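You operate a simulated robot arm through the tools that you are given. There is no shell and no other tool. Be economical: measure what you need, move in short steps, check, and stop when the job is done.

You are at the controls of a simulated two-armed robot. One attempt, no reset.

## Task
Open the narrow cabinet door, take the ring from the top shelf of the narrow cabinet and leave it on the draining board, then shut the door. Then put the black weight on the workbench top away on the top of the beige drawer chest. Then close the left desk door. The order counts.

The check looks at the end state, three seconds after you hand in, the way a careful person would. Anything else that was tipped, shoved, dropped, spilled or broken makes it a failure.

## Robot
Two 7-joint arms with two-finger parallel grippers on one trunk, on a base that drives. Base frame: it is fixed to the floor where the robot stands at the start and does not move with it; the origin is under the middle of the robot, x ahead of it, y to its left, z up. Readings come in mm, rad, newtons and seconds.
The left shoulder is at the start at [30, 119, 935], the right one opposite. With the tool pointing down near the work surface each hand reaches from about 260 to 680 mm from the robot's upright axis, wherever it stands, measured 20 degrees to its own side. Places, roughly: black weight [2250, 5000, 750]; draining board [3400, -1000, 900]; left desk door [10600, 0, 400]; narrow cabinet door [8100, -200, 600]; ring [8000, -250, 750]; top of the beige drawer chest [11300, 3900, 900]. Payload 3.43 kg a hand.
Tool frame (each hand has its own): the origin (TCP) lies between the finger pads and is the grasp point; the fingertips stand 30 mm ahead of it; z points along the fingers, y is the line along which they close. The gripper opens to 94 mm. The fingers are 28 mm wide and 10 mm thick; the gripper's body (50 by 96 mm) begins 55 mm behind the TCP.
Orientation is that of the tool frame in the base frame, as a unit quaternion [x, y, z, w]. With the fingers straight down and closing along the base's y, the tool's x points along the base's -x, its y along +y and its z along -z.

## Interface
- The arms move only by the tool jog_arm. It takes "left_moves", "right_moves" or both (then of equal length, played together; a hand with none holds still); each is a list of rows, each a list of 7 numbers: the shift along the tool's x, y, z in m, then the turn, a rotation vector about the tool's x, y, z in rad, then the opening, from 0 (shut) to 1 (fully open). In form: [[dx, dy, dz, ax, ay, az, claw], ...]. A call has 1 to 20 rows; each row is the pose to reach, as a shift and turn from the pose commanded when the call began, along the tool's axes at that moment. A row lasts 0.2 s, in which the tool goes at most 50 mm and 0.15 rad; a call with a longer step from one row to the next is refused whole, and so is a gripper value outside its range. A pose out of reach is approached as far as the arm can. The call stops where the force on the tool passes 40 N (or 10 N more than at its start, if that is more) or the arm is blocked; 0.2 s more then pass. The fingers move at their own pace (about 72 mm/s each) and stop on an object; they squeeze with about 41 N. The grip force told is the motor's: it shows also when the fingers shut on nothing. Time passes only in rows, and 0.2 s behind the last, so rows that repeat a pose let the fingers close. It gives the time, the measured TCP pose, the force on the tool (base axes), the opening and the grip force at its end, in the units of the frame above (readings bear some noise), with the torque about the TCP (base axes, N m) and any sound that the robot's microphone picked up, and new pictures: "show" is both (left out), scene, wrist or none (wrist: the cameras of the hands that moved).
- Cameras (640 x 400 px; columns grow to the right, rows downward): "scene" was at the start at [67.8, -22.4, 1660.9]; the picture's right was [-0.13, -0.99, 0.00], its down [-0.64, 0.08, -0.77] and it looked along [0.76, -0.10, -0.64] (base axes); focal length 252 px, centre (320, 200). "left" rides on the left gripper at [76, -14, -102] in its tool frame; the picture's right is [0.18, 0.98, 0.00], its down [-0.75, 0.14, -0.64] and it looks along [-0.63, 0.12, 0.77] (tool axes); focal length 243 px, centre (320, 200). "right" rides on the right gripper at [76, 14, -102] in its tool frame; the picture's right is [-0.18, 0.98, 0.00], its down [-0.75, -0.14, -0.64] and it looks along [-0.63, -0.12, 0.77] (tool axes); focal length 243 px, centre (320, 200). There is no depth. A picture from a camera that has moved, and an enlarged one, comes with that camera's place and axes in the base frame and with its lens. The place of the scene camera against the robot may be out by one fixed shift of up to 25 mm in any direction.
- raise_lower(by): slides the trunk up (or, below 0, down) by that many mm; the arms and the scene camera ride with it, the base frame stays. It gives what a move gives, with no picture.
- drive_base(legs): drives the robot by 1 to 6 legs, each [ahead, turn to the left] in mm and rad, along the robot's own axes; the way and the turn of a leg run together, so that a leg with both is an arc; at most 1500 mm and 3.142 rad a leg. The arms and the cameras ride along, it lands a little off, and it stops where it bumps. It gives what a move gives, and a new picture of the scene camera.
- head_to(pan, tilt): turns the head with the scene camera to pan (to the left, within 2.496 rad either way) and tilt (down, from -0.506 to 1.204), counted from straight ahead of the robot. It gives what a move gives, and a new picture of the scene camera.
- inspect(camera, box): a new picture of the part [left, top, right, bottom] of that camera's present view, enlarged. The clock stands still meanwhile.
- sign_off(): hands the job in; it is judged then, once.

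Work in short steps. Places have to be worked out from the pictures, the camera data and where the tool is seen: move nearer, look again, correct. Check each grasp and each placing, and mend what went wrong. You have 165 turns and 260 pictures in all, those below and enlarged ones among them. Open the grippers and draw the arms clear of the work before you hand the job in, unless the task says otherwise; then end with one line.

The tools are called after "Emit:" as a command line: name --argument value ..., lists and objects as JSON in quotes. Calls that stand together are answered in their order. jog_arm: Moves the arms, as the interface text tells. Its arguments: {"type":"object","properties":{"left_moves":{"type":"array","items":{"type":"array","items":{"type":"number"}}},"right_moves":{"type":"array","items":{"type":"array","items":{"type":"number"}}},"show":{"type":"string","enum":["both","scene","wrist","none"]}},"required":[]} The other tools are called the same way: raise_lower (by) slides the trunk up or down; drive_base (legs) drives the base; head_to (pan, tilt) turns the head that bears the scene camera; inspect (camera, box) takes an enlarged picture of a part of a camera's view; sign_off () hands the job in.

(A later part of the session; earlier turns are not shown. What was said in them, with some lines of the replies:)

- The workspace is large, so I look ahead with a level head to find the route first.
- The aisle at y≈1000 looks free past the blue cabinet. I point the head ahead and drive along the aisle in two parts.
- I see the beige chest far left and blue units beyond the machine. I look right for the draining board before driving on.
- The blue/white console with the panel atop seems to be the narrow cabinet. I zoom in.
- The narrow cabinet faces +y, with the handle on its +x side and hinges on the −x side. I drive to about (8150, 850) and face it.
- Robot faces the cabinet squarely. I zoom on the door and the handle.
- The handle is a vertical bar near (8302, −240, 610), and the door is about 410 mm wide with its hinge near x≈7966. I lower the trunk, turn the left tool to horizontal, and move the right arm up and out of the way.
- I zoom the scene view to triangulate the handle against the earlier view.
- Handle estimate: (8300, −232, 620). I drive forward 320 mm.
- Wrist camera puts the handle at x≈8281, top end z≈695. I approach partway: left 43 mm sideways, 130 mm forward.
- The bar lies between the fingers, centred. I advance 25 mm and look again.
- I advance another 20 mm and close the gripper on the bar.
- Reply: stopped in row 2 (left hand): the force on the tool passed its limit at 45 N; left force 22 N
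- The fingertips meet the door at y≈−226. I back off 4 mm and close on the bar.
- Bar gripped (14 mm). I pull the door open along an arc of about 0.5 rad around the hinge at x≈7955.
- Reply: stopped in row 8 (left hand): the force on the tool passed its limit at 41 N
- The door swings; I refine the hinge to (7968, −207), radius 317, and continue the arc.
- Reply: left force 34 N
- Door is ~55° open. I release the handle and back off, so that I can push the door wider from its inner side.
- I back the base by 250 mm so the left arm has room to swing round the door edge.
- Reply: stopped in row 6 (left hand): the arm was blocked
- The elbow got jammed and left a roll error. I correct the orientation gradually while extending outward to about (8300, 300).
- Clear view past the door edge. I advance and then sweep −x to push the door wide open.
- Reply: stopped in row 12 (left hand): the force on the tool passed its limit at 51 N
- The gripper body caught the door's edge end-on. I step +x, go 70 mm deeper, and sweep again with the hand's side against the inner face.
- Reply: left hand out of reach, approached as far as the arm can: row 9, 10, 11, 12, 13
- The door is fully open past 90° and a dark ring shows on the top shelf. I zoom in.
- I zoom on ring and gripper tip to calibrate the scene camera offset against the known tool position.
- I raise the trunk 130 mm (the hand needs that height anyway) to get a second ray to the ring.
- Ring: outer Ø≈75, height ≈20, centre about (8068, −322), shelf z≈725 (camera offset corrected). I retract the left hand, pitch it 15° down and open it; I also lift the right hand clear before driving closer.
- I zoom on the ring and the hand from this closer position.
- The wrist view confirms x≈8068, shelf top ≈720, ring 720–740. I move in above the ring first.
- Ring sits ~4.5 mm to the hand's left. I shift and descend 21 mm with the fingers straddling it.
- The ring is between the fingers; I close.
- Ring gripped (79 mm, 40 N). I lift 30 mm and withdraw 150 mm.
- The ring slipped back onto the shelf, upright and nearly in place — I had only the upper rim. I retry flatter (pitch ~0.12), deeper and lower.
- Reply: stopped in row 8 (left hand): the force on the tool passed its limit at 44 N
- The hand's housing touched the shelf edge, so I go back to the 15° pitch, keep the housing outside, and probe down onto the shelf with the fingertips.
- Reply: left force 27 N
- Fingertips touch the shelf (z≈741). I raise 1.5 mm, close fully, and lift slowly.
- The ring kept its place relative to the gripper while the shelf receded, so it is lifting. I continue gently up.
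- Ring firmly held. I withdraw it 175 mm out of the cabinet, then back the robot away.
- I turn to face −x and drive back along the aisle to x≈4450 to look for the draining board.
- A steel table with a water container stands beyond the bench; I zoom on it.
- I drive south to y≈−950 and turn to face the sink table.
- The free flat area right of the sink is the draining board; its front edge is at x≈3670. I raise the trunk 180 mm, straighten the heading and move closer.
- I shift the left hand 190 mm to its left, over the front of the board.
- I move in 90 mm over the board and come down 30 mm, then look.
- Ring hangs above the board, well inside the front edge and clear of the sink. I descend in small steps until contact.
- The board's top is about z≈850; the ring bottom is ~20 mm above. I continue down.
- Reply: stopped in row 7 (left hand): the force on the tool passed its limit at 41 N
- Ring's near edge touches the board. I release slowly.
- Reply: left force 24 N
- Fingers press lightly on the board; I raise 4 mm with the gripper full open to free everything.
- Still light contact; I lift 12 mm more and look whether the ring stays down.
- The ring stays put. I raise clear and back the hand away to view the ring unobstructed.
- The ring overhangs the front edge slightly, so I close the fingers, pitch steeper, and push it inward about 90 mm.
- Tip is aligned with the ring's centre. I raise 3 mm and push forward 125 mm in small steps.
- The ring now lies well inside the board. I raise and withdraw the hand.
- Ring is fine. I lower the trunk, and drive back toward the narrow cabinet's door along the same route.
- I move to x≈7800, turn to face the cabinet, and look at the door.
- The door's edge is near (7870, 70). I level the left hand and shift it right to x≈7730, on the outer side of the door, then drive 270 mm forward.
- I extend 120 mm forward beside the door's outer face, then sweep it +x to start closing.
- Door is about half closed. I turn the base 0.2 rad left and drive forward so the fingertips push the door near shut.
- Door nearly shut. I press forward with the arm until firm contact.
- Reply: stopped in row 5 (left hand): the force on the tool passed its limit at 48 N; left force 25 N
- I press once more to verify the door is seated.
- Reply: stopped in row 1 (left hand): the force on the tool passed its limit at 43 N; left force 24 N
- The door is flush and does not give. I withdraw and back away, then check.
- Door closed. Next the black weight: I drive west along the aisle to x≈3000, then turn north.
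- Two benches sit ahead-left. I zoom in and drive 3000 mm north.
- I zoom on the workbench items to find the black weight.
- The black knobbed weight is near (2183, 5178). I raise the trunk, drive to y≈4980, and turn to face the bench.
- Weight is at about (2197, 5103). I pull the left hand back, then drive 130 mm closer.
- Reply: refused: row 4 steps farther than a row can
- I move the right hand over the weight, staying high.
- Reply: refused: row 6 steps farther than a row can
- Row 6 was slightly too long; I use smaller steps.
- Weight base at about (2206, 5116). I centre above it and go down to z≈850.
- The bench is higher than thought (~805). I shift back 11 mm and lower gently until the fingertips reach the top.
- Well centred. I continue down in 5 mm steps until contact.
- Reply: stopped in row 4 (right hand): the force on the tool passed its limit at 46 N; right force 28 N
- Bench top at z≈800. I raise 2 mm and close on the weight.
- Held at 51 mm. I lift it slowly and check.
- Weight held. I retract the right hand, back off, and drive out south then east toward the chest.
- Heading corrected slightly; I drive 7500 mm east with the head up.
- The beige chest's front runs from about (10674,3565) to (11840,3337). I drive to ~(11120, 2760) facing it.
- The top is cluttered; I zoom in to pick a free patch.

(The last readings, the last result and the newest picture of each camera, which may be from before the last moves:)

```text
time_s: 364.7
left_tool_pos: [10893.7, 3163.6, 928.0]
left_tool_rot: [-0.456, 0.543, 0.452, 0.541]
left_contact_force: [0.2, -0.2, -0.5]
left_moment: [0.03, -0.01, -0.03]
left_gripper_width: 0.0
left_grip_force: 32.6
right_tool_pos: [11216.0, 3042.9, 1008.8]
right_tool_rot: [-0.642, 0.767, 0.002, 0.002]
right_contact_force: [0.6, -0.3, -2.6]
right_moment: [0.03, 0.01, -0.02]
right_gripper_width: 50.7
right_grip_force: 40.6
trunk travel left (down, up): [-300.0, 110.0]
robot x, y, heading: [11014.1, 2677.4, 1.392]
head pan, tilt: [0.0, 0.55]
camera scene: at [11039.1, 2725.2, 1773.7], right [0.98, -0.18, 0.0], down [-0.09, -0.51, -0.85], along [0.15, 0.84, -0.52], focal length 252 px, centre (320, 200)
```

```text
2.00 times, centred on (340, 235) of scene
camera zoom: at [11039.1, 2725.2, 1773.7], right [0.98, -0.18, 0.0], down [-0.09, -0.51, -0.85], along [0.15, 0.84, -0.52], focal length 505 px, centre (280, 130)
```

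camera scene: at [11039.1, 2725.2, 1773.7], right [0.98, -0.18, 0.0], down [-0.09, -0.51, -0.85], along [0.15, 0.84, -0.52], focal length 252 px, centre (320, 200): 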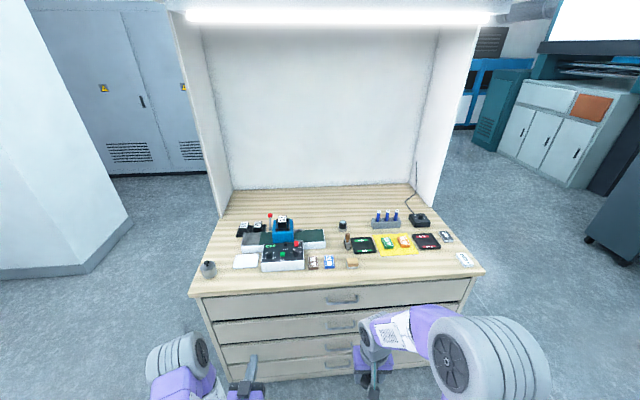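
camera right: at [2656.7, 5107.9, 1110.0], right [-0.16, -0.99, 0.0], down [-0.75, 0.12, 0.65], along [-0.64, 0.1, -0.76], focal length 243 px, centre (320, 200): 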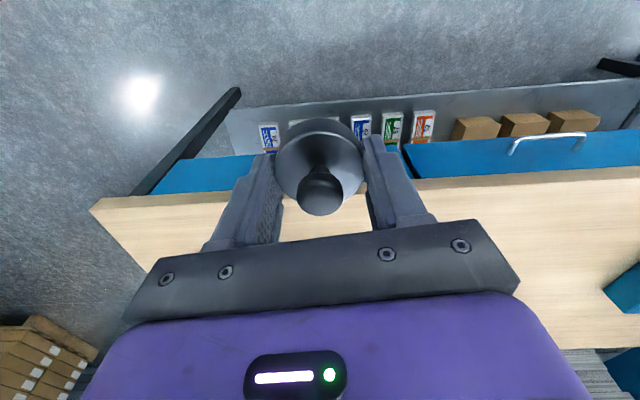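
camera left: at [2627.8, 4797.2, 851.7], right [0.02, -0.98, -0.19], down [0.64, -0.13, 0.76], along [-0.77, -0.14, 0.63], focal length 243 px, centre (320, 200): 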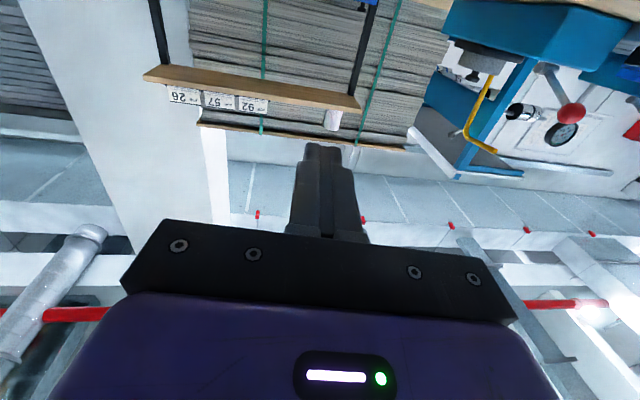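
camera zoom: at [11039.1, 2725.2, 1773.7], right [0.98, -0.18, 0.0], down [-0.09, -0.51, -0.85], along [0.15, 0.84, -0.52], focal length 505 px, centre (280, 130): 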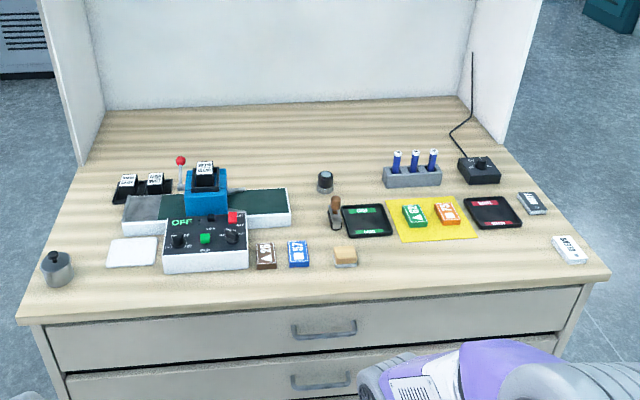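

I choose the free front strip right of the foam block, target ≈(11483, 3493). I raise the trunk 100 mm, pull the left hand back, and drive 330 mm closer.

Emit:
raise_lower --by 100

Emit:
jog_arm --left_moves '[[0, 0, -0.03, 0, 0, 0, 0], [0, 0, -0.06, 0, 0, 0, 0], [0, 0, -0.09, 0, 0, 0, 0]]' --show "none"

Emit:
drive_base --legs '[[330, 0]]'

Emit:
head_to --pan -0.4 --tilt 0.85

```text
time_s: 366.0
left_tool_pos: [10893.2, 3162.3, 1028.1]
left_tool_rot: [-0.457, 0.544, 0.451, 0.54]
left_contact_force: [-0.2, 1.2, -0.9]
left_moment: [0.02, 0.01, -0.01]
left_gripper_width: 0.0
left_grip_force: 32.8
right_tool_pos: [11215.5, 3043.6, 1107.2]
right_tool_rot: [-0.642, 0.767, 0.002, 0.002]
right_contact_force: [0.0, -0.6, -3.8]
right_moment: [-0.03, 0.01, -0.03]
right_gripper_width: 50.3
right_grip_force: 41.2
trunk travel left (down, up): [-400.0, 10.0]
robot x, y, heading: [11015.7, 2676.6, 1.389]
head pan, tilt: [0.0, 0.55]
```

```text
time_s: 366.8
left_tool_pos: [10878.9, 3094.2, 1045.1]
left_tool_rot: [-0.438, 0.525, 0.475, 0.555]
left_contact_force: [-0.2, -0.3, -0.3]
left_moment: [0.0, 0.0, -0.02]
left_gripper_width: 0.3
left_grip_force: 32.6
right_tool_pos: [11216.4, 3042.3, 1108.6]
right_tool_rot: [-0.641, 0.767, 0.001, 0.002]
right_contact_force: [-0.2, 0.2, -3.0]
right_moment: [0.02, -0.03, 0.0]
right_gripper_width: 50.3
right_grip_force: 40.9
trunk travel left (down, up): [-400.0, 10.0]
robot x, y, heading: [11015.7, 2681.5, 1.39]
head pan, tilt: [0.0, 0.55]
```

```text
time_s: 369.0
left_tool_pos: [10936.0, 3422.9, 1041.7]
left_tool_rot: [-0.439, 0.526, 0.476, 0.552]
left_contact_force: [-0.3, 0.7, -0.7]
left_moment: [-0.01, 0.02, 0.0]
left_gripper_width: 0.0
left_grip_force: 32.8
right_tool_pos: [11273.7, 3371.3, 1109.2]
right_tool_rot: [-0.642, 0.767, 0.002, 0.002]
right_contact_force: [0.2, -0.5, -2.5]
right_moment: [-0.03, 0.0, -0.01]
right_gripper_width: 50.2
right_grip_force: 40.7
trunk travel left (down, up): [-400.0, 10.0]
robot x, y, heading: [11072.8, 3007.2, 1.398]
head pan, tilt: [0.0, 0.55]
camera scene: at [11097.9, 3053.7, 1873.7], right [0.98, -0.18, 0.0], down [-0.09, -0.51, -0.85], along [0.15, 0.84, -0.52], focal length 252 px, centre (320, 200)
```

scene: 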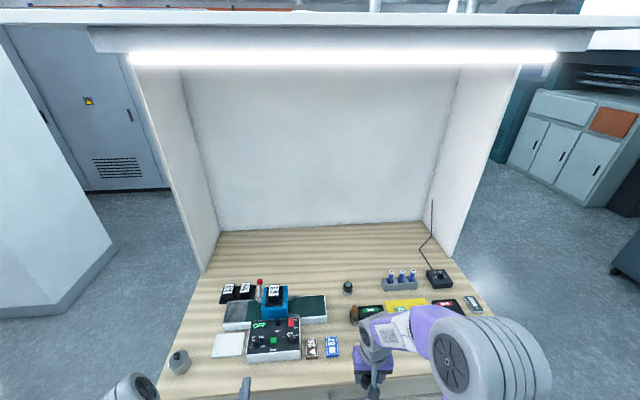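

```text
time_s: 369.9
left_tool_pos: [10935.3, 3422.1, 1043.4]
left_tool_rot: [-0.438, 0.526, 0.476, 0.552]
left_contact_force: [-0.4, 0.8, 0.0]
left_moment: [-0.02, 0.01, -0.01]
left_gripper_width: 0.1
left_grip_force: 32.7
right_tool_pos: [11274.2, 3371.3, 1109.1]
right_tool_rot: [-0.642, 0.767, 0.001, 0.002]
right_contact_force: [-0.1, 0.6, -3.5]
right_moment: [0.01, 0.0, 0.02]
right_gripper_width: 50.5
right_grip_force: 41.1
trunk travel left (down, up): [-400.0, 10.0]
robot x, y, heading: [11070.8, 3003.7, 1.394]
head pan, tilt: [-0.4, 0.85]
camera scene: at [11124.5, 3030.3, 1848.3], right [0.84, -0.54, 0.0], down [-0.41, -0.63, -0.66], along [0.36, 0.55, -0.75], focal length 252 px, centre (320, 200)
```

scene: 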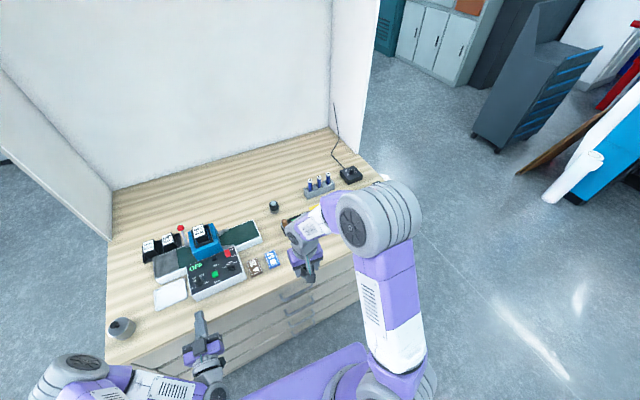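

I move the right hand to above the chosen patch at its current height.

Emit:
jog_arm --right_moves '[[-0.026, -0.031, 0, 0, 0, 0, 0], [-0.052, -0.062, 0, 0, 0, 0, 0], [-0.078, -0.093, 0, 0, 0, 0, 0], [-0.104, -0.124, 0, 0, 0, 0, 0], [-0.13, -0.155, 0, 0, 0, 0, 0], [-0.157, -0.184, 0, 0, 0, 0, 0]]'

```text
time_s: 371.3
left_tool_pos: [10936.1, 3423.4, 1042.3]
left_tool_rot: [-0.439, 0.525, 0.477, 0.551]
left_contact_force: [0.3, 0.0, 1.0]
left_moment: [-0.01, 0.01, 0.01]
left_gripper_width: 0.1
left_grip_force: 33.0
right_tool_pos: [11484.2, 3493.1, 1108.0]
right_tool_rot: [-0.643, 0.766, 0.001, 0.001]
right_contact_force: [0.0, 0.9, -3.1]
right_moment: [-0.02, 0.02, -0.01]
right_gripper_width: 50.3
right_grip_force: 41.0
trunk travel left (down, up): [-400.0, 10.0]
robot x, y, heading: [11072.2, 3005.2, 1.394]
head pan, tilt: [-0.4, 0.85]
camera scene: at [11126.4, 3031.7, 1848.2], right [0.84, -0.55, 0.0], down [-0.41, -0.63, -0.66], along [0.36, 0.55, -0.75], focal length 252 px, centre (320, 200)
camera right: at [11457.6, 3421.4, 1209.2], right [-0.94, 0.35, 0.0], down [0.27, 0.71, 0.64], along [0.23, 0.6, -0.76], focal length 243 px, centre (320, 200)
```

scene: 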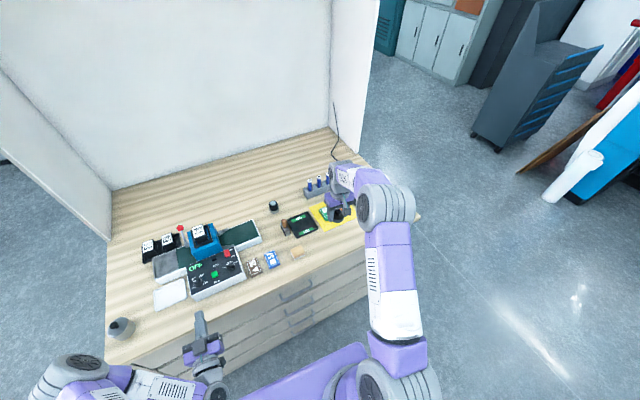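
right: 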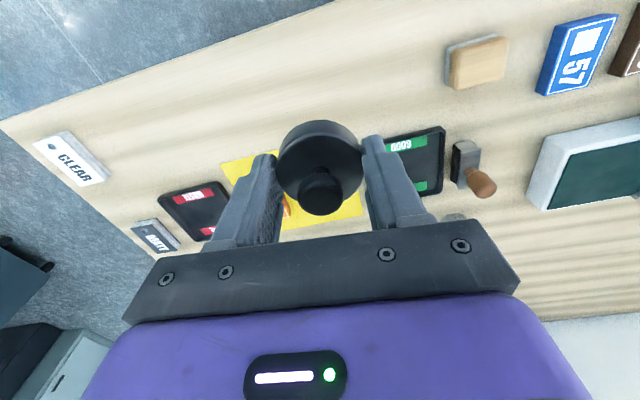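

The point below the gripper is free wood with ~70 mm margin all round. I descend to z≈960.

Emit:
jog_arm --right_moves '[[0, 0, 0.04, 0, 0, 0, 0], [0, 0, 0.08, 0, 0, 0, 0], [0, 0, 0.115, 0, 0, 0, 0], [0, 0, 0.145, 0, 0, 0, 0]]' --show "wrist"

```text
time_s: 372.3
left_tool_pos: [10935.5, 3422.5, 1042.6]
left_tool_rot: [-0.439, 0.526, 0.476, 0.551]
left_contact_force: [-0.2, 0.5, 1.6]
left_moment: [0.01, -0.02, -0.01]
left_gripper_width: 0.2
left_grip_force: 32.3
right_tool_pos: [11481.3, 3494.8, 963.6]
right_tool_rot: [-0.642, 0.767, 0.002, 0.002]
right_contact_force: [-0.3, 0.4, -4.0]
right_moment: [-0.01, -0.01, -0.04]
right_gripper_width: 50.2
right_grip_force: 40.9
trunk travel left (down, up): [-400.0, 10.0]
robot x, y, heading: [11075.3, 3002.4, 1.393]
head pan, tilt: [-0.4, 0.85]
camera right: at [11455.0, 3422.1, 1064.0], right [-0.94, 0.35, 0.0], down [0.27, 0.71, 0.65], along [0.23, 0.6, -0.76], focal length 243 px, centre (320, 200)
```

right: 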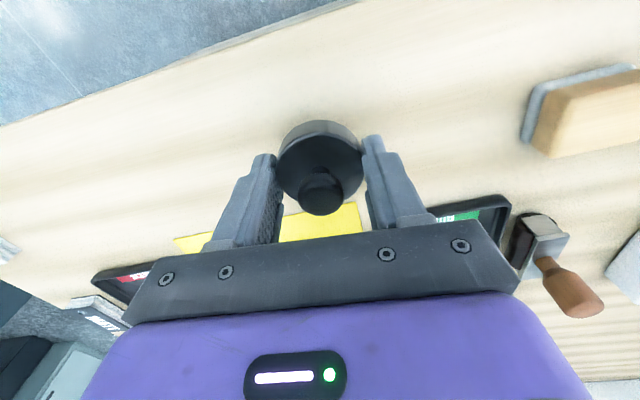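

Clear of neighbours. I descend slowly to contact.

Emit:
jog_arm --right_moves '[[0, 0, 0.008, 0, 0, 0, 0], [0, 0, 0.014, 0, 0, 0, 0], [0, 0, 0.018, 0, 0, 0, 0], [0, 0, 0.022, 0, 0, 0, 0], [0, 0, 0.025, 0, 0, 0, 0], [0, 0, 0.028, 0, 0, 0, 0], [0, 0, 0.031, 0, 0, 0, 0], [0, 0, 0.034, 0, 0, 0, 0], [0, 0, 0.037, 0, 0, 0, 0], [0, 0, 0.04, 0, 0, 0, 0], [0, 0, 0.043, 0, 0, 0, 0], [0, 0, 0.046, 0, 0, 0, 0], [0, 0, 0.049, 0, 0, 0, 0]]' --show "wrist"

```text
time_s: 374.6
left_tool_pos: [10935.0, 3422.2, 1042.3]
left_tool_rot: [-0.438, 0.525, 0.477, 0.552]
left_contact_force: [0.5, 0.1, 0.4]
left_moment: [0.04, 0.05, 0.03]
left_gripper_width: 0.0
left_grip_force: 32.5
right_tool_pos: [11484.1, 3496.9, 930.2]
right_tool_rot: [-0.642, 0.767, 0.004, 0.006]
right_contact_force: [-1.6, -5.4, 17.9]
right_moment: [-0.11, 0.35, 0.01]
right_gripper_width: 50.4
right_grip_force: 41.2
trunk travel left (down, up): [-400.0, 10.0]
robot x, y, heading: [11074.7, 3008.6, 1.395]
head pan, tilt: [-0.4, 0.85]
stopped in row 11 (right hand): the force on the tool passed its limit at 51 N (the readings are from after the stop); the commanded pose is now the measured one
camera right: at [11456.2, 3423.7, 1030.7], right [-0.94, 0.35, 0.0], down [0.27, 0.71, 0.65], along [0.23, 0.61, -0.76], focal length 243 px, centre (320, 200)
```

right: 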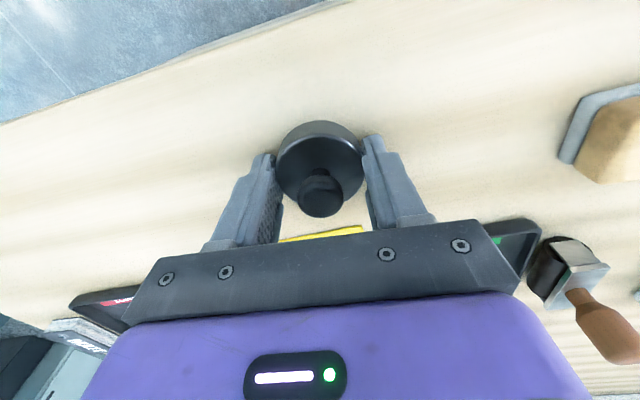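

Contact at the expected height. I raise 1.5 mm, open gradually, then lift straight up.

Emit:
jog_arm --right_moves '[[0, 0, -0.0015, 0, 0, 0, 0.55], [0, 0, -0.0015, 0, 0, 0, 0.7], [0, 0, -0.0015, 0, 0, 0, 0.85], [0, 0, -0.0015, 0, 0, 0, 1], [0, 0, -0.0015, 0, 0, 0, 1], [0, 0, -0.03, 0, 0, 0, 1], [0, 0, -0.07, 0, 0, 0, 1], [0, 0, -0.11, 0, 0, 0, 1], [0, 0, -0.15, 0, 0, 0, 1]]'

```text
time_s: 376.6
left_tool_pos: [10935.6, 3423.1, 1042.2]
left_tool_rot: [-0.437, 0.525, 0.477, 0.552]
left_contact_force: [1.0, -0.1, -0.3]
left_moment: [0.0, -0.02, 0.02]
left_gripper_width: 0.0
left_grip_force: 33.1
right_tool_pos: [11480.4, 3496.8, 1078.7]
right_tool_rot: [-0.642, 0.766, 0.003, 0.006]
right_contact_force: [-0.1, -0.2, -0.1]
right_moment: [0.0, 0.02, 0.0]
right_gripper_width: 94.1
right_grip_force: 0.2
trunk travel left (down, up): [-400.0, 10.0]
robot x, y, heading: [11071.4, 3002.5, 1.399]
head pan, tilt: [-0.4, 0.85]
camera scene: at [11124.2, 3029.2, 1848.3], right [0.84, -0.55, 0.0], down [-0.41, -0.63, -0.66], along [0.36, 0.55, -0.75], focal length 252 px, centre (320, 200)
camera right: at [11453.5, 3423.9, 1179.1], right [-0.94, 0.35, 0.0], down [0.27, 0.71, 0.65], along [0.23, 0.61, -0.76], focal length 243 px, centre (320, 200)
```

scene: 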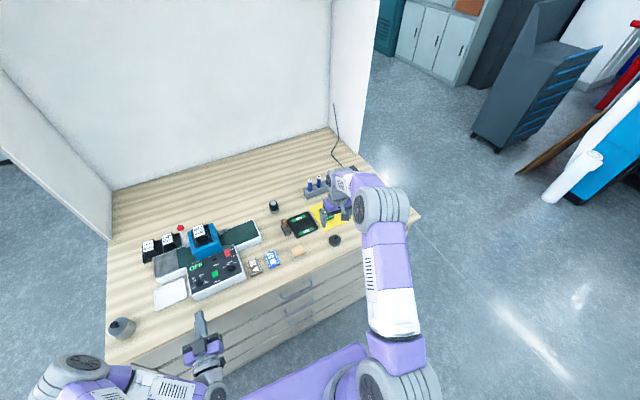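
right: 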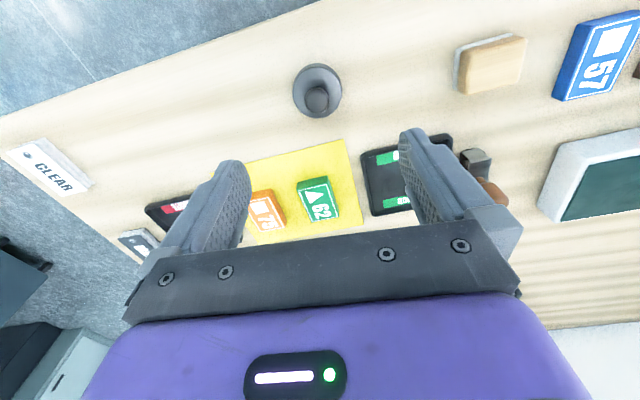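

The weight stands on the chest top. I retract the right hand, back off, turn around and go look at the desk's open door.

Emit:
jog_arm --right_moves '[[0.035, 0.02, 0, 0, 0, 0, 1], [0.07, 0.04, 0, 0, 0, 0, 1], [0.105, 0.06, 0, 0, 0, 0, 1], [0.14, 0.08, 0, 0, 0, 0, 1], [0.17, 0.1, 0, 0, 0, 0, 1]]' --show "none"

Emit:
drive_base --legs '[[-500, 0], [0, -2.96], [1000, 0]]'

Emit:
head_to --pan 0 --tilt 0.55

```text
time_s: 377.8
left_tool_pos: [10934.0, 3422.6, 1043.1]
left_tool_rot: [-0.438, 0.525, 0.477, 0.552]
left_contact_force: [-1.1, -0.1, -0.5]
left_moment: [0.0, -0.06, 0.01]
left_gripper_width: 0.0
left_grip_force: 33.3
right_tool_pos: [11355.4, 3345.4, 1076.9]
right_tool_rot: [-0.642, 0.767, 0.004, 0.006]
right_contact_force: [0.0, -0.6, 0.3]
right_moment: [0.0, -0.03, -0.01]
right_gripper_width: 93.9
right_grip_force: 0.0
trunk travel left (down, up): [-400.0, 10.0]
robot x, y, heading: [11076.4, 3003.1, 1.398]
head pan, tilt: [-0.4, 0.85]
```

```text
time_s: 392.4
left_tool_pos: [11286.4, 1138.5, 1042.8]
left_tool_rot: [0.468, 0.5, -0.489, 0.541]
left_contact_force: [0.0, 0.0, 0.3]
left_moment: [0.0, 0.02, -0.01]
left_gripper_width: 0.1
left_grip_force: 33.3
right_tool_pos: [10861.0, 1110.9, 1077.3]
right_tool_rot: [0.682, 0.731, -0.005, 0.004]
right_contact_force: [0.3, -0.8, 0.3]
right_moment: [-0.02, 0.01, 0.0]
right_gripper_width: 93.9
right_grip_force: 0.0
trunk travel left (down, up): [-400.0, 10.0]
robot x, y, heading: [11051.7, 1508.4, -1.499]
head pan, tilt: [-0.4, 0.85]
camera scene: at [11036.2, 1453.9, 1848.3], right [-0.95, 0.32, 0.0], down [0.24, 0.71, -0.66], along [-0.21, -0.62, -0.75], focal length 252 px, centre (320, 200)
```

scene: 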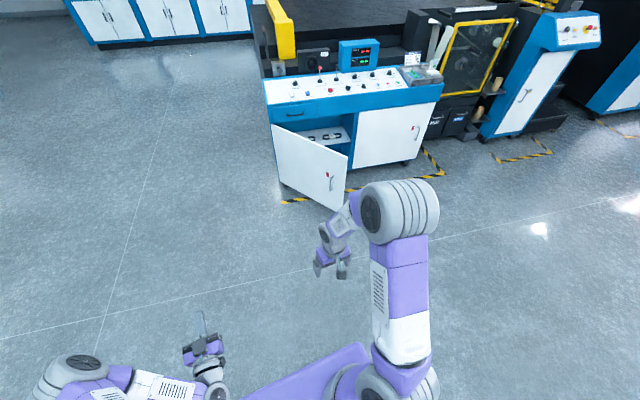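

```text
time_s: 393.3
left_tool_pos: [11287.6, 1139.8, 1043.6]
left_tool_rot: [0.468, 0.499, -0.489, 0.541]
left_contact_force: [0.1, -1.0, -1.0]
left_moment: [-0.01, 0.04, 0.02]
left_gripper_width: 0.0
left_grip_force: 33.1
right_tool_pos: [10860.8, 1111.5, 1077.9]
right_tool_rot: [0.682, 0.732, -0.005, 0.004]
right_contact_force: [-0.1, 0.1, 0.2]
right_moment: [-0.02, 0.01, 0.0]
right_gripper_width: 94.1
right_grip_force: 0.2
trunk travel left (down, up): [-400.0, 10.0]
robot x, y, heading: [11053.0, 1505.0, -1.502]
head pan, tilt: [0.0, 0.55]
camera scene: at [11067.6, 1438.6, 1873.7], right [-1.0, -0.07, 0.0], down [-0.04, 0.52, -0.85], along [0.06, -0.85, -0.52], focal length 252 px, centre (320, 200)
```

scene: 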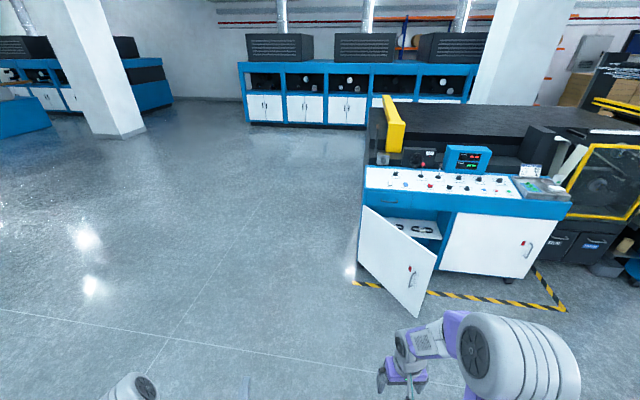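

Desk door: hinge near (10807, −191), open ~48°, free edge near (10429, 227), handle at z≈540. I drive to (10270, 1000) facing the desk and lower the trunk so the left hand pushes above the handle.

Emit:
drive_base --legs '[[0, -1.066], [930, 0], [0, 0.997]]'

Emit:
raise_lower --by -350

Emit:
head_to --pan 0 --tilt 0.7

```text
time_s: 403.3
left_tool_pos: [10457.8, 612.2, 1043.2]
left_tool_rot: [-0.493, -0.474, 0.518, -0.515]
left_contact_force: [-0.1, -0.2, 0.4]
left_moment: [0.0, 0.0, 0.0]
left_gripper_width: 0.1
left_grip_force: 32.3
right_tool_pos: [10031.5, 629.7, 1076.5]
right_tool_rot: [0.719, 0.695, -0.005, 0.004]
right_contact_force: [-0.2, 0.6, 0.0]
right_moment: [-0.01, 0.01, 0.01]
right_gripper_width: 94.0
right_grip_force: 0.1
trunk travel left (down, up): [-400.0, 10.0]
robot x, y, heading: [10261.3, 1002.9, -1.607]
head pan, tilt: [0.0, 0.55]
camera scene: at [10273.9, 935.2, 1873.7], right [-1.0, 0.03, 0.0], down [0.02, 0.52, -0.85], along [-0.03, -0.85, -0.52], focal length 252 px, centre (320, 200)
```

scene: 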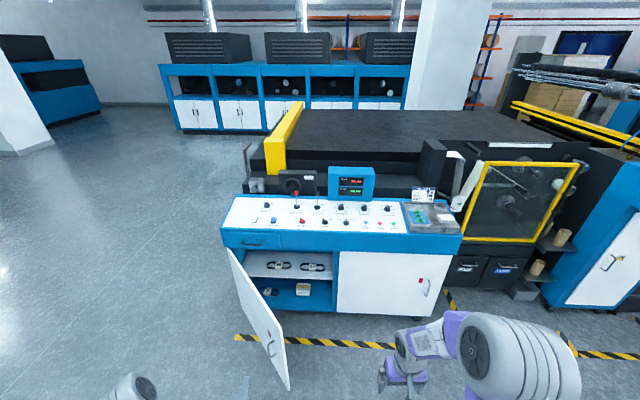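

```text
time_s: 406.8
left_tool_pos: [10459.8, 612.9, 693.3]
left_tool_rot: [-0.492, -0.475, 0.517, -0.516]
left_contact_force: [0.5, 1.4, -0.6]
left_moment: [0.02, 0.0, 0.0]
left_gripper_width: 0.1
left_grip_force: 33.3
right_tool_pos: [10032.1, 629.9, 726.5]
right_tool_rot: [0.719, 0.695, -0.006, 0.005]
right_contact_force: [-0.9, 0.2, -0.5]
right_moment: [0.01, -0.03, 0.0]
right_gripper_width: 94.0
right_grip_force: 0.1
trunk travel left (down, up): [-50.0, 360.0]
robot x, y, heading: [10259.9, 1008.7, -1.608]
head pan, tilt: [0.0, 0.55]
```

```text
time_s: 407.4
left_tool_pos: [10458.0, 611.6, 694.0]
left_tool_rot: [-0.492, -0.474, 0.517, -0.516]
left_contact_force: [-0.3, 0.9, 1.0]
left_moment: [-0.01, 0.01, 0.0]
left_gripper_width: 0.2
left_grip_force: 32.7
right_tool_pos: [10031.5, 630.3, 726.9]
right_tool_rot: [0.718, 0.696, -0.005, 0.004]
right_contact_force: [0.2, 0.4, 0.7]
right_moment: [-0.01, 0.02, -0.01]
right_gripper_width: 94.0
right_grip_force: 0.0
trunk travel left (down, up): [-50.0, 360.0]
robot x, y, heading: [10258.2, 1009.1, -1.605]
head pan, tilt: [0.0, 0.7]
camera scene: at [10273.9, 940.0, 1510.6], right [-1.0, 0.03, 0.0], down [0.02, 0.64, -0.77], along [-0.03, -0.76, -0.64], focal length 252 px, centre (320, 200)
```

scene: 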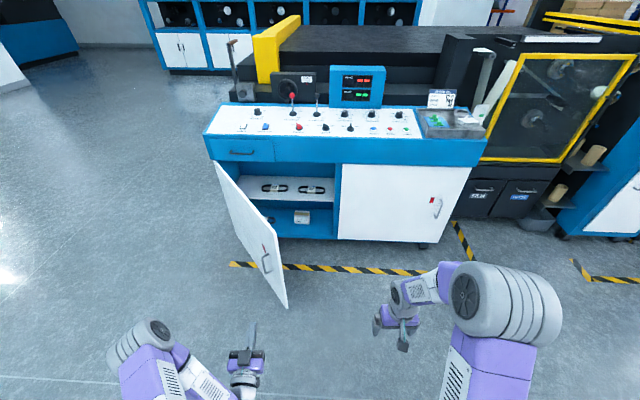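

Numbers agree. I shift the left hand 60 mm toward the hinge side, extend it 180 mm, then drive forward to push the door.

Emit:
jog_arm --left_moves '[[0, 0.03, 0.03, 0, 0, 0, 0], [0, 0.06, 0.06, 0, 0, 0, 0], [0, 0.06, 0.1, 0, 0, 0, 0], [0, 0.06, 0.14, 0, 0, 0, 0], [0, 0.06, 0.18, 0, 0, 0, 0]]' --show "none"

Emit:
drive_base --legs '[[250, 0], [150, 0]]'

```text
time_s: 408.6
left_tool_pos: [10515.0, 429.7, 706.0]
left_tool_rot: [-0.493, -0.474, 0.518, -0.515]
left_contact_force: [0.0, 0.4, -0.6]
left_moment: [0.02, -0.02, -0.01]
left_gripper_width: 0.3
left_grip_force: 33.2
right_tool_pos: [10032.0, 630.4, 726.7]
right_tool_rot: [0.718, 0.696, -0.006, 0.003]
right_contact_force: [0.2, 0.2, 0.8]
right_moment: [0.03, 0.01, 0.04]
right_gripper_width: 94.2
right_grip_force: 0.0
trunk travel left (down, up): [-50.0, 360.0]
robot x, y, heading: [10261.9, 1006.0, -1.605]
head pan, tilt: [0.0, 0.7]
```

```text
time_s: 411.5
left_tool_pos: [10501.7, 26.9, 705.2]
left_tool_rot: [-0.492, -0.475, 0.516, -0.516]
left_contact_force: [-0.7, -0.6, -0.7]
left_moment: [-0.02, -0.01, -0.06]
left_gripper_width: 0.1
left_grip_force: 33.1
right_tool_pos: [10017.6, 226.0, 726.2]
right_tool_rot: [0.719, 0.695, -0.005, 0.003]
right_contact_force: [0.2, 0.6, 0.0]
right_moment: [0.02, -0.02, 0.0]
right_gripper_width: 94.1
right_grip_force: 0.0
trunk travel left (down, up): [-50.0, 360.0]
robot x, y, heading: [10247.3, 602.6, -1.61]
head pan, tilt: [0.0, 0.7]
camera scene: at [10260.0, 534.8, 1510.5], right [-1.0, 0.03, 0.0], down [0.02, 0.64, -0.76], along [-0.03, -0.76, -0.64], focal length 252 px, centre (320, 200)
```

scene: 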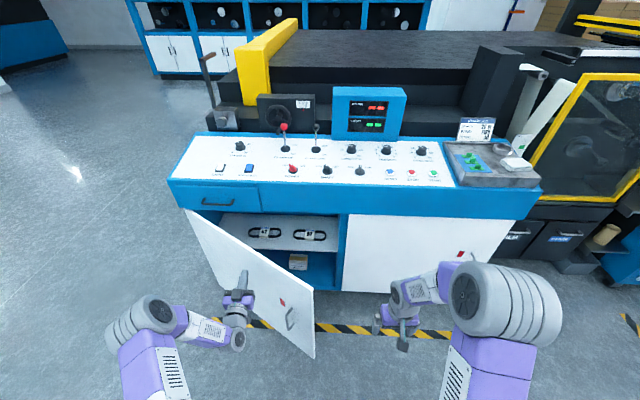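

The door is closing. I drive 120 mm more, then finish with the arm.

Emit:
drive_base --legs '[[120, 0]]'

Emit:
inspect --camera "scene" --box '[150, 180, 400, 380]'

```text
time_s: 412.7
left_tool_pos: [10497.7, -93.8, 705.3]
left_tool_rot: [-0.493, -0.475, 0.517, -0.515]
left_contact_force: [0.6, 0.1, 0.7]
left_moment: [0.01, 0.01, 0.01]
left_gripper_width: 0.0
left_grip_force: 33.2
right_tool_pos: [10014.3, 105.0, 726.3]
right_tool_rot: [0.719, 0.695, -0.005, 0.003]
right_contact_force: [0.1, 0.8, 0.1]
right_moment: [0.01, -0.02, 0.0]
right_gripper_width: 94.0
right_grip_force: 0.1
trunk travel left (down, up): [-50.0, 360.0]
robot x, y, heading: [10246.8, 479.5, -1.604]
head pan, tilt: [0.0, 0.7]
camera scene: at [10255.9, 415.1, 1510.5], right [-1.0, 0.03, 0.0], down [0.02, 0.64, -0.76], along [-0.03, -0.76, -0.64], focal length 252 px, centre (320, 200)
```

scene: 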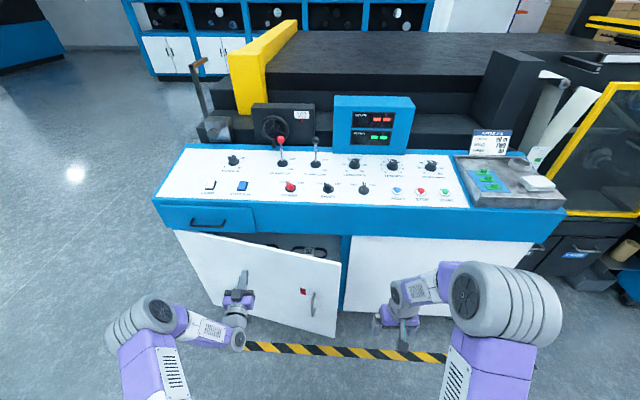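

```text
2.00 times, centred on (275, 280) of scene
camera zoom: at [10255.9, 415.1, 1510.5], right [-1.0, 0.03, 0.0], down [0.02, 0.64, -0.76], along [-0.03, -0.76, -0.64], focal length 505 px, centre (410, 40)
```

zoom: 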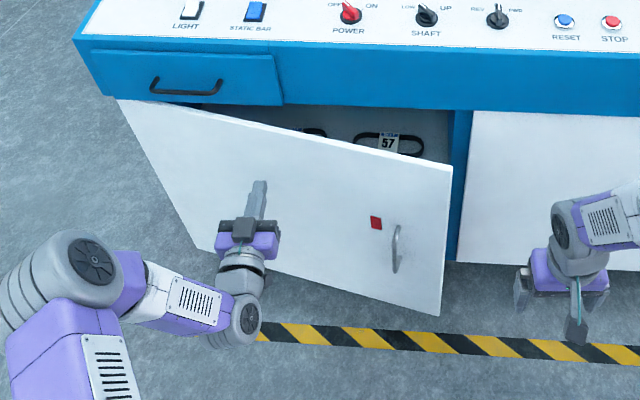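

About 20° remains. I drive 70 mm more and then press with the arm until firm.

Emit:
drive_base --legs '[[60, 0]]'

Emit:
jog_arm --left_moves '[[0, 0, 0.01, 0, 0, 0, 0], [0, 0, 0.02, 0, 0, 0, 0], [0, 0, 0.03, 0, 0, 0, 0], [0, 0, 0.036, 0, 0, 0, 0], [0, 0, 0.042, 0, 0, 0, 0], [0, 0, 0.048, 0, 0, 0, 0], [0, 0, 0.054, 0, 0, 0, 0], [0, 0, 0.06, 0, 0, 0, 0], [0, 0, 0.066, 0, 0, 0, 0], [0, 0, 0.072, 0, 0, 0, 0], [0, 0, 0.078, 0, 0, 0, 0], [0, 0, 0.084, 0, 0, 0, 0]]'

```text
time_s: 413.7
left_tool_pos: [10494.9, -152.8, 704.1]
left_tool_rot: [-0.493, -0.474, 0.517, -0.514]
left_contact_force: [0.4, 0.5, 0.7]
left_moment: [0.01, 0.01, 0.04]
left_gripper_width: 0.0
left_grip_force: 32.7
right_tool_pos: [10011.6, 45.9, 726.5]
right_tool_rot: [0.719, 0.695, -0.004, 0.004]
right_contact_force: [-0.3, -0.3, 0.0]
right_moment: [0.04, 0.01, -0.03]
right_gripper_width: 93.9
right_grip_force: 0.0
trunk travel left (down, up): [-50.0, 360.0]
robot x, y, heading: [10240.4, 421.6, -1.601]
head pan, tilt: [0.0, 0.7]
camera scene: at [10253.8, 355.2, 1510.5], right [-1.0, 0.03, 0.0], down [0.02, 0.64, -0.76], along [-0.03, -0.76, -0.64], focal length 252 px, centre (320, 200)
```

scene: 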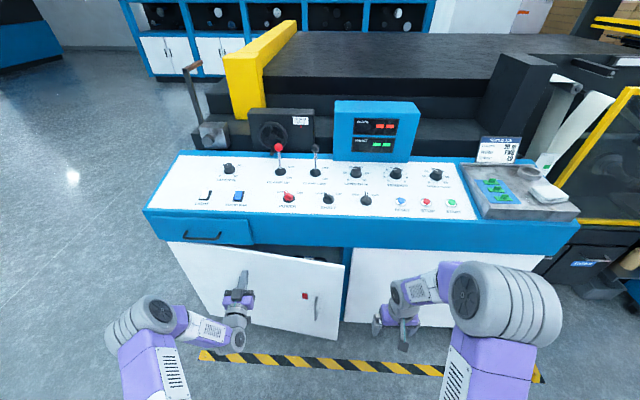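

```text
time_s: 416.3
left_tool_pos: [10492.4, -236.2, 711.0]
left_tool_rot: [-0.493, -0.474, 0.517, -0.515]
left_contact_force: [-0.9, -0.3, -0.6]
left_moment: [-0.04, -0.01, 0.0]
left_gripper_width: 0.3
left_grip_force: 32.9
right_tool_pos: [10011.7, 45.3, 727.9]
right_tool_rot: [0.719, 0.695, -0.006, 0.004]
right_contact_force: [0.3, -0.8, 0.7]
right_moment: [0.0, 0.01, -0.03]
right_gripper_width: 94.1
right_grip_force: 0.0
trunk travel left (down, up): [-50.0, 360.0]
robot x, y, heading: [10243.3, 420.9, -1.605]
head pan, tilt: [0.0, 0.7]
camera scene: at [10253.8, 356.1, 1510.6], right [-1.0, 0.03, 0.0], down [0.02, 0.64, -0.76], along [-0.03, -0.76, -0.64], focal length 252 px, centre (320, 200)
camera left: at [10482.4, -138.9, 626.1], right [0.99, -0.03, -0.17], down [0.14, 0.69, 0.71], along [0.09, -0.73, 0.68], focal length 243 px, centre (320, 200)
```

scene: 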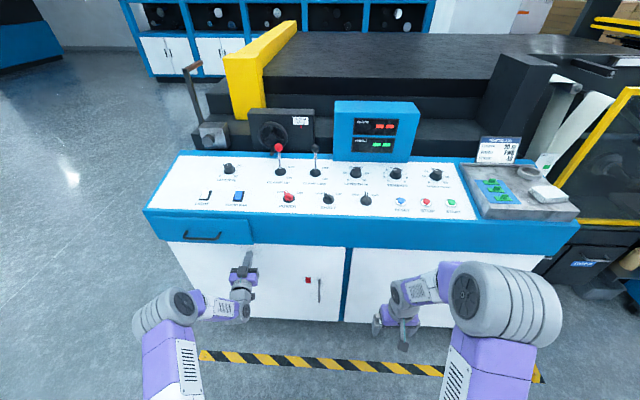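
left: 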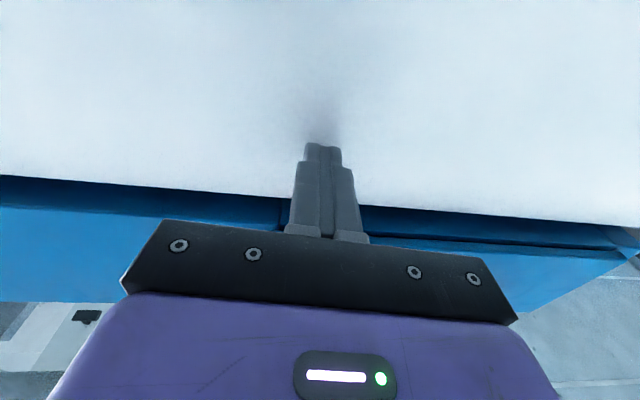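

Nearly shut, still no resistance. I press on in small steps.

Emit:
jog_arm --left_moves '[[0.002, 0, 0.006, 0, 0, 0, 0], [0.003, 0, 0.012, 0, 0, 0, 0], [0.004, 0, 0.018, 0, 0, 0, 0], [0.005, 0, 0.024, 0, 0, 0, 0], [0.006, 0, 0.03, 0, 0, 0, 0], [0.006, 0, 0.036, 0, 0, 0, 0], [0.006, 0, 0.042, 0, 0, 0, 0], [0.006, 0, 0.048, 0, 0, 0, 0]]'

Emit:
inspect --camera "scene" --box '[150, 220, 400, 350]'

```text
time_s: 416.9
left_tool_pos: [10493.6, -244.1, 708.7]
left_tool_rot: [-0.492, -0.474, 0.517, -0.515]
left_contact_force: [-1.7, 24.0, 10.6]
left_moment: [-0.06, 0.1, -0.28]
left_gripper_width: 0.0
left_grip_force: 33.4
right_tool_pos: [10011.9, 47.9, 727.7]
right_tool_rot: [0.719, 0.695, -0.006, 0.005]
right_contact_force: [-0.2, 0.2, 0.2]
right_moment: [-0.01, -0.01, -0.01]
right_gripper_width: 93.9
right_grip_force: 0.0
trunk travel left (down, up): [-50.0, 360.0]
robot x, y, heading: [10241.8, 425.1, -1.599]
head pan, tilt: [0.0, 0.7]
stopped in row 3 (left hand): the force on the tool passed its limit at 53 N (the readings are from after the stop); the commanded pose is now the measured one
camera scene: at [10253.2, 361.2, 1510.9], right [-1.0, 0.03, 0.0], down [0.02, 0.64, -0.77], along [-0.02, -0.77, -0.64], focal length 252 px, centre (320, 200)
camera left: at [10482.7, -145.5, 624.2], right [0.99, -0.03, -0.17], down [0.14, 0.69, 0.71], along [0.09, -0.72, 0.68], focal length 243 px, centre (320, 200)
```

scene: 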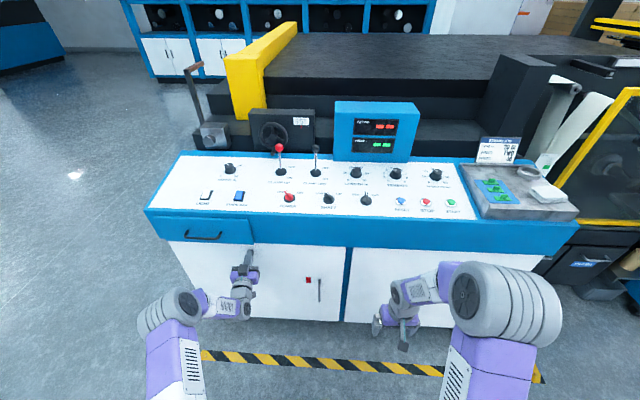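
left: 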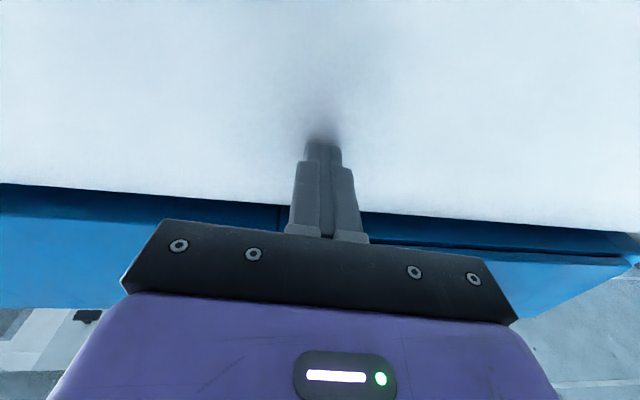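

```text
2.56 times, centred on (275, 285) of scene
camera zoom: at [10253.2, 361.2, 1510.9], right [-1.0, 0.03, 0.0], down [0.02, 0.64, -0.77], along [-0.02, -0.77, -0.64], focal length 646 px, centre (435, -18)
```

zoom: 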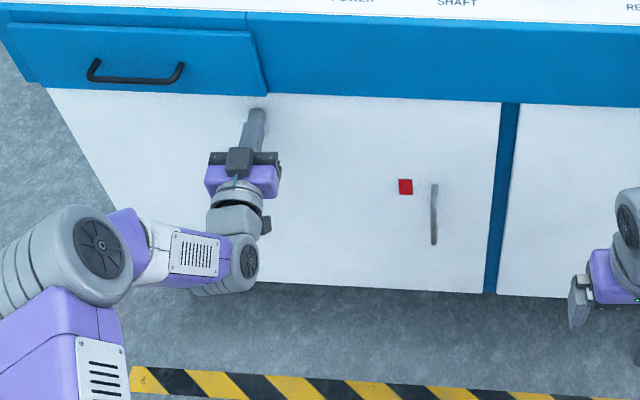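

Firm stop and the door is flush with its neighbour. I withdraw, open the left gripper, back off and verify.

Emit:
jog_arm --left_moves '[[0, 0, -0.04, 0, 0, 0, 0], [0, 0, -0.08, 0, 0, 0, 0], [0, 0, -0.12, 0, 0, 0, 0.5], [0, 0, -0.16, 0, 0, 0, 1]]' --show "none"

Emit:
drive_base --legs '[[-600, 0]]'

Emit:
inspect --camera "scene" --box '[160, 80, 480, 280]'

```text
time_s: 417.9
left_tool_pos: [10496.3, -85.3, 696.7]
left_tool_rot: [-0.494, -0.475, 0.517, -0.514]
left_contact_force: [-0.2, -0.1, 0.8]
left_moment: [-0.03, -0.01, -0.03]
left_gripper_width: 80.1
left_grip_force: 0.0
right_tool_pos: [10011.9, 45.6, 726.3]
right_tool_rot: [0.719, 0.695, -0.005, 0.004]
right_contact_force: [-0.7, -0.1, -0.1]
right_moment: [0.02, 0.01, 0.02]
right_gripper_width: 93.8
right_grip_force: 0.0
trunk travel left (down, up): [-50.0, 360.0]
robot x, y, heading: [10239.1, 425.6, -1.604]
head pan, tilt: [0.0, 0.7]
```

```text
time_s: 421.3
left_tool_pos: [10517.2, 504.6, 698.5]
left_tool_rot: [0.492, 0.476, -0.515, 0.516]
left_contact_force: [-1.1, 1.1, 0.1]
left_moment: [0.02, 0.03, -0.01]
left_gripper_width: 94.1
left_grip_force: 0.2
right_tool_pos: [10032.1, 634.2, 727.0]
right_tool_rot: [0.716, 0.698, -0.006, 0.005]
right_contact_force: [-0.2, -0.4, 0.3]
right_moment: [0.04, -0.01, -0.01]
right_gripper_width: 94.0
right_grip_force: 0.1
trunk travel left (down, up): [-50.0, 360.0]
robot x, y, heading: [10262.7, 1005.8, -1.593]
head pan, tilt: [0.0, 0.7]
camera scene: at [10271.4, 946.1, 1510.6], right [-1.0, 0.02, 0.0], down [0.02, 0.64, -0.77], along [-0.02, -0.76, -0.64], focal length 252 px, centre (320, 200)
```

scene: 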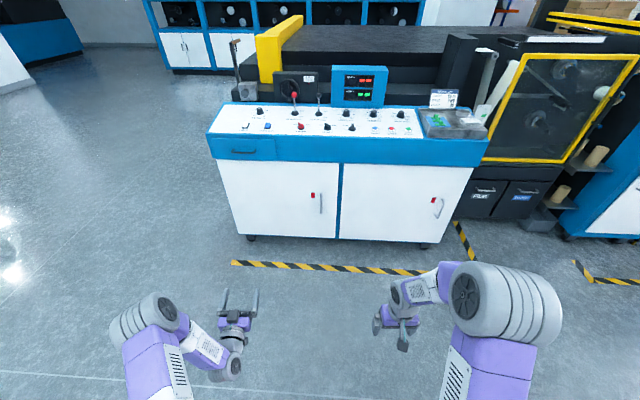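

```text
2.00 times, centred on (320, 180) of scene
camera zoom: at [10271.4, 946.1, 1510.6], right [-1.0, 0.02, 0.0], down [0.02, 0.64, -0.77], along [-0.02, -0.76, -0.64], focal length 505 px, centre (320, 240)
```

zoom: 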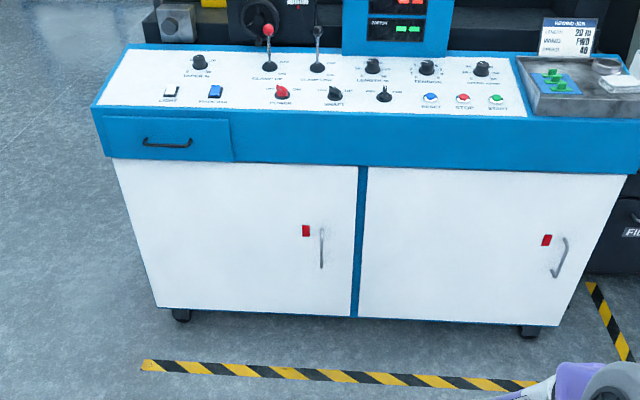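

Everything is in place: the desk door is flush, both grippers are open and the arms are clear, so I hand in.

Emit:
sign_off

```text
The job is handed in.
```

I did the jobs in the order you gave. The ring is on the draining board, the narrow cabinet door is shut, the black weight is on top of the beige drawer chest, and the left desk door is closed.
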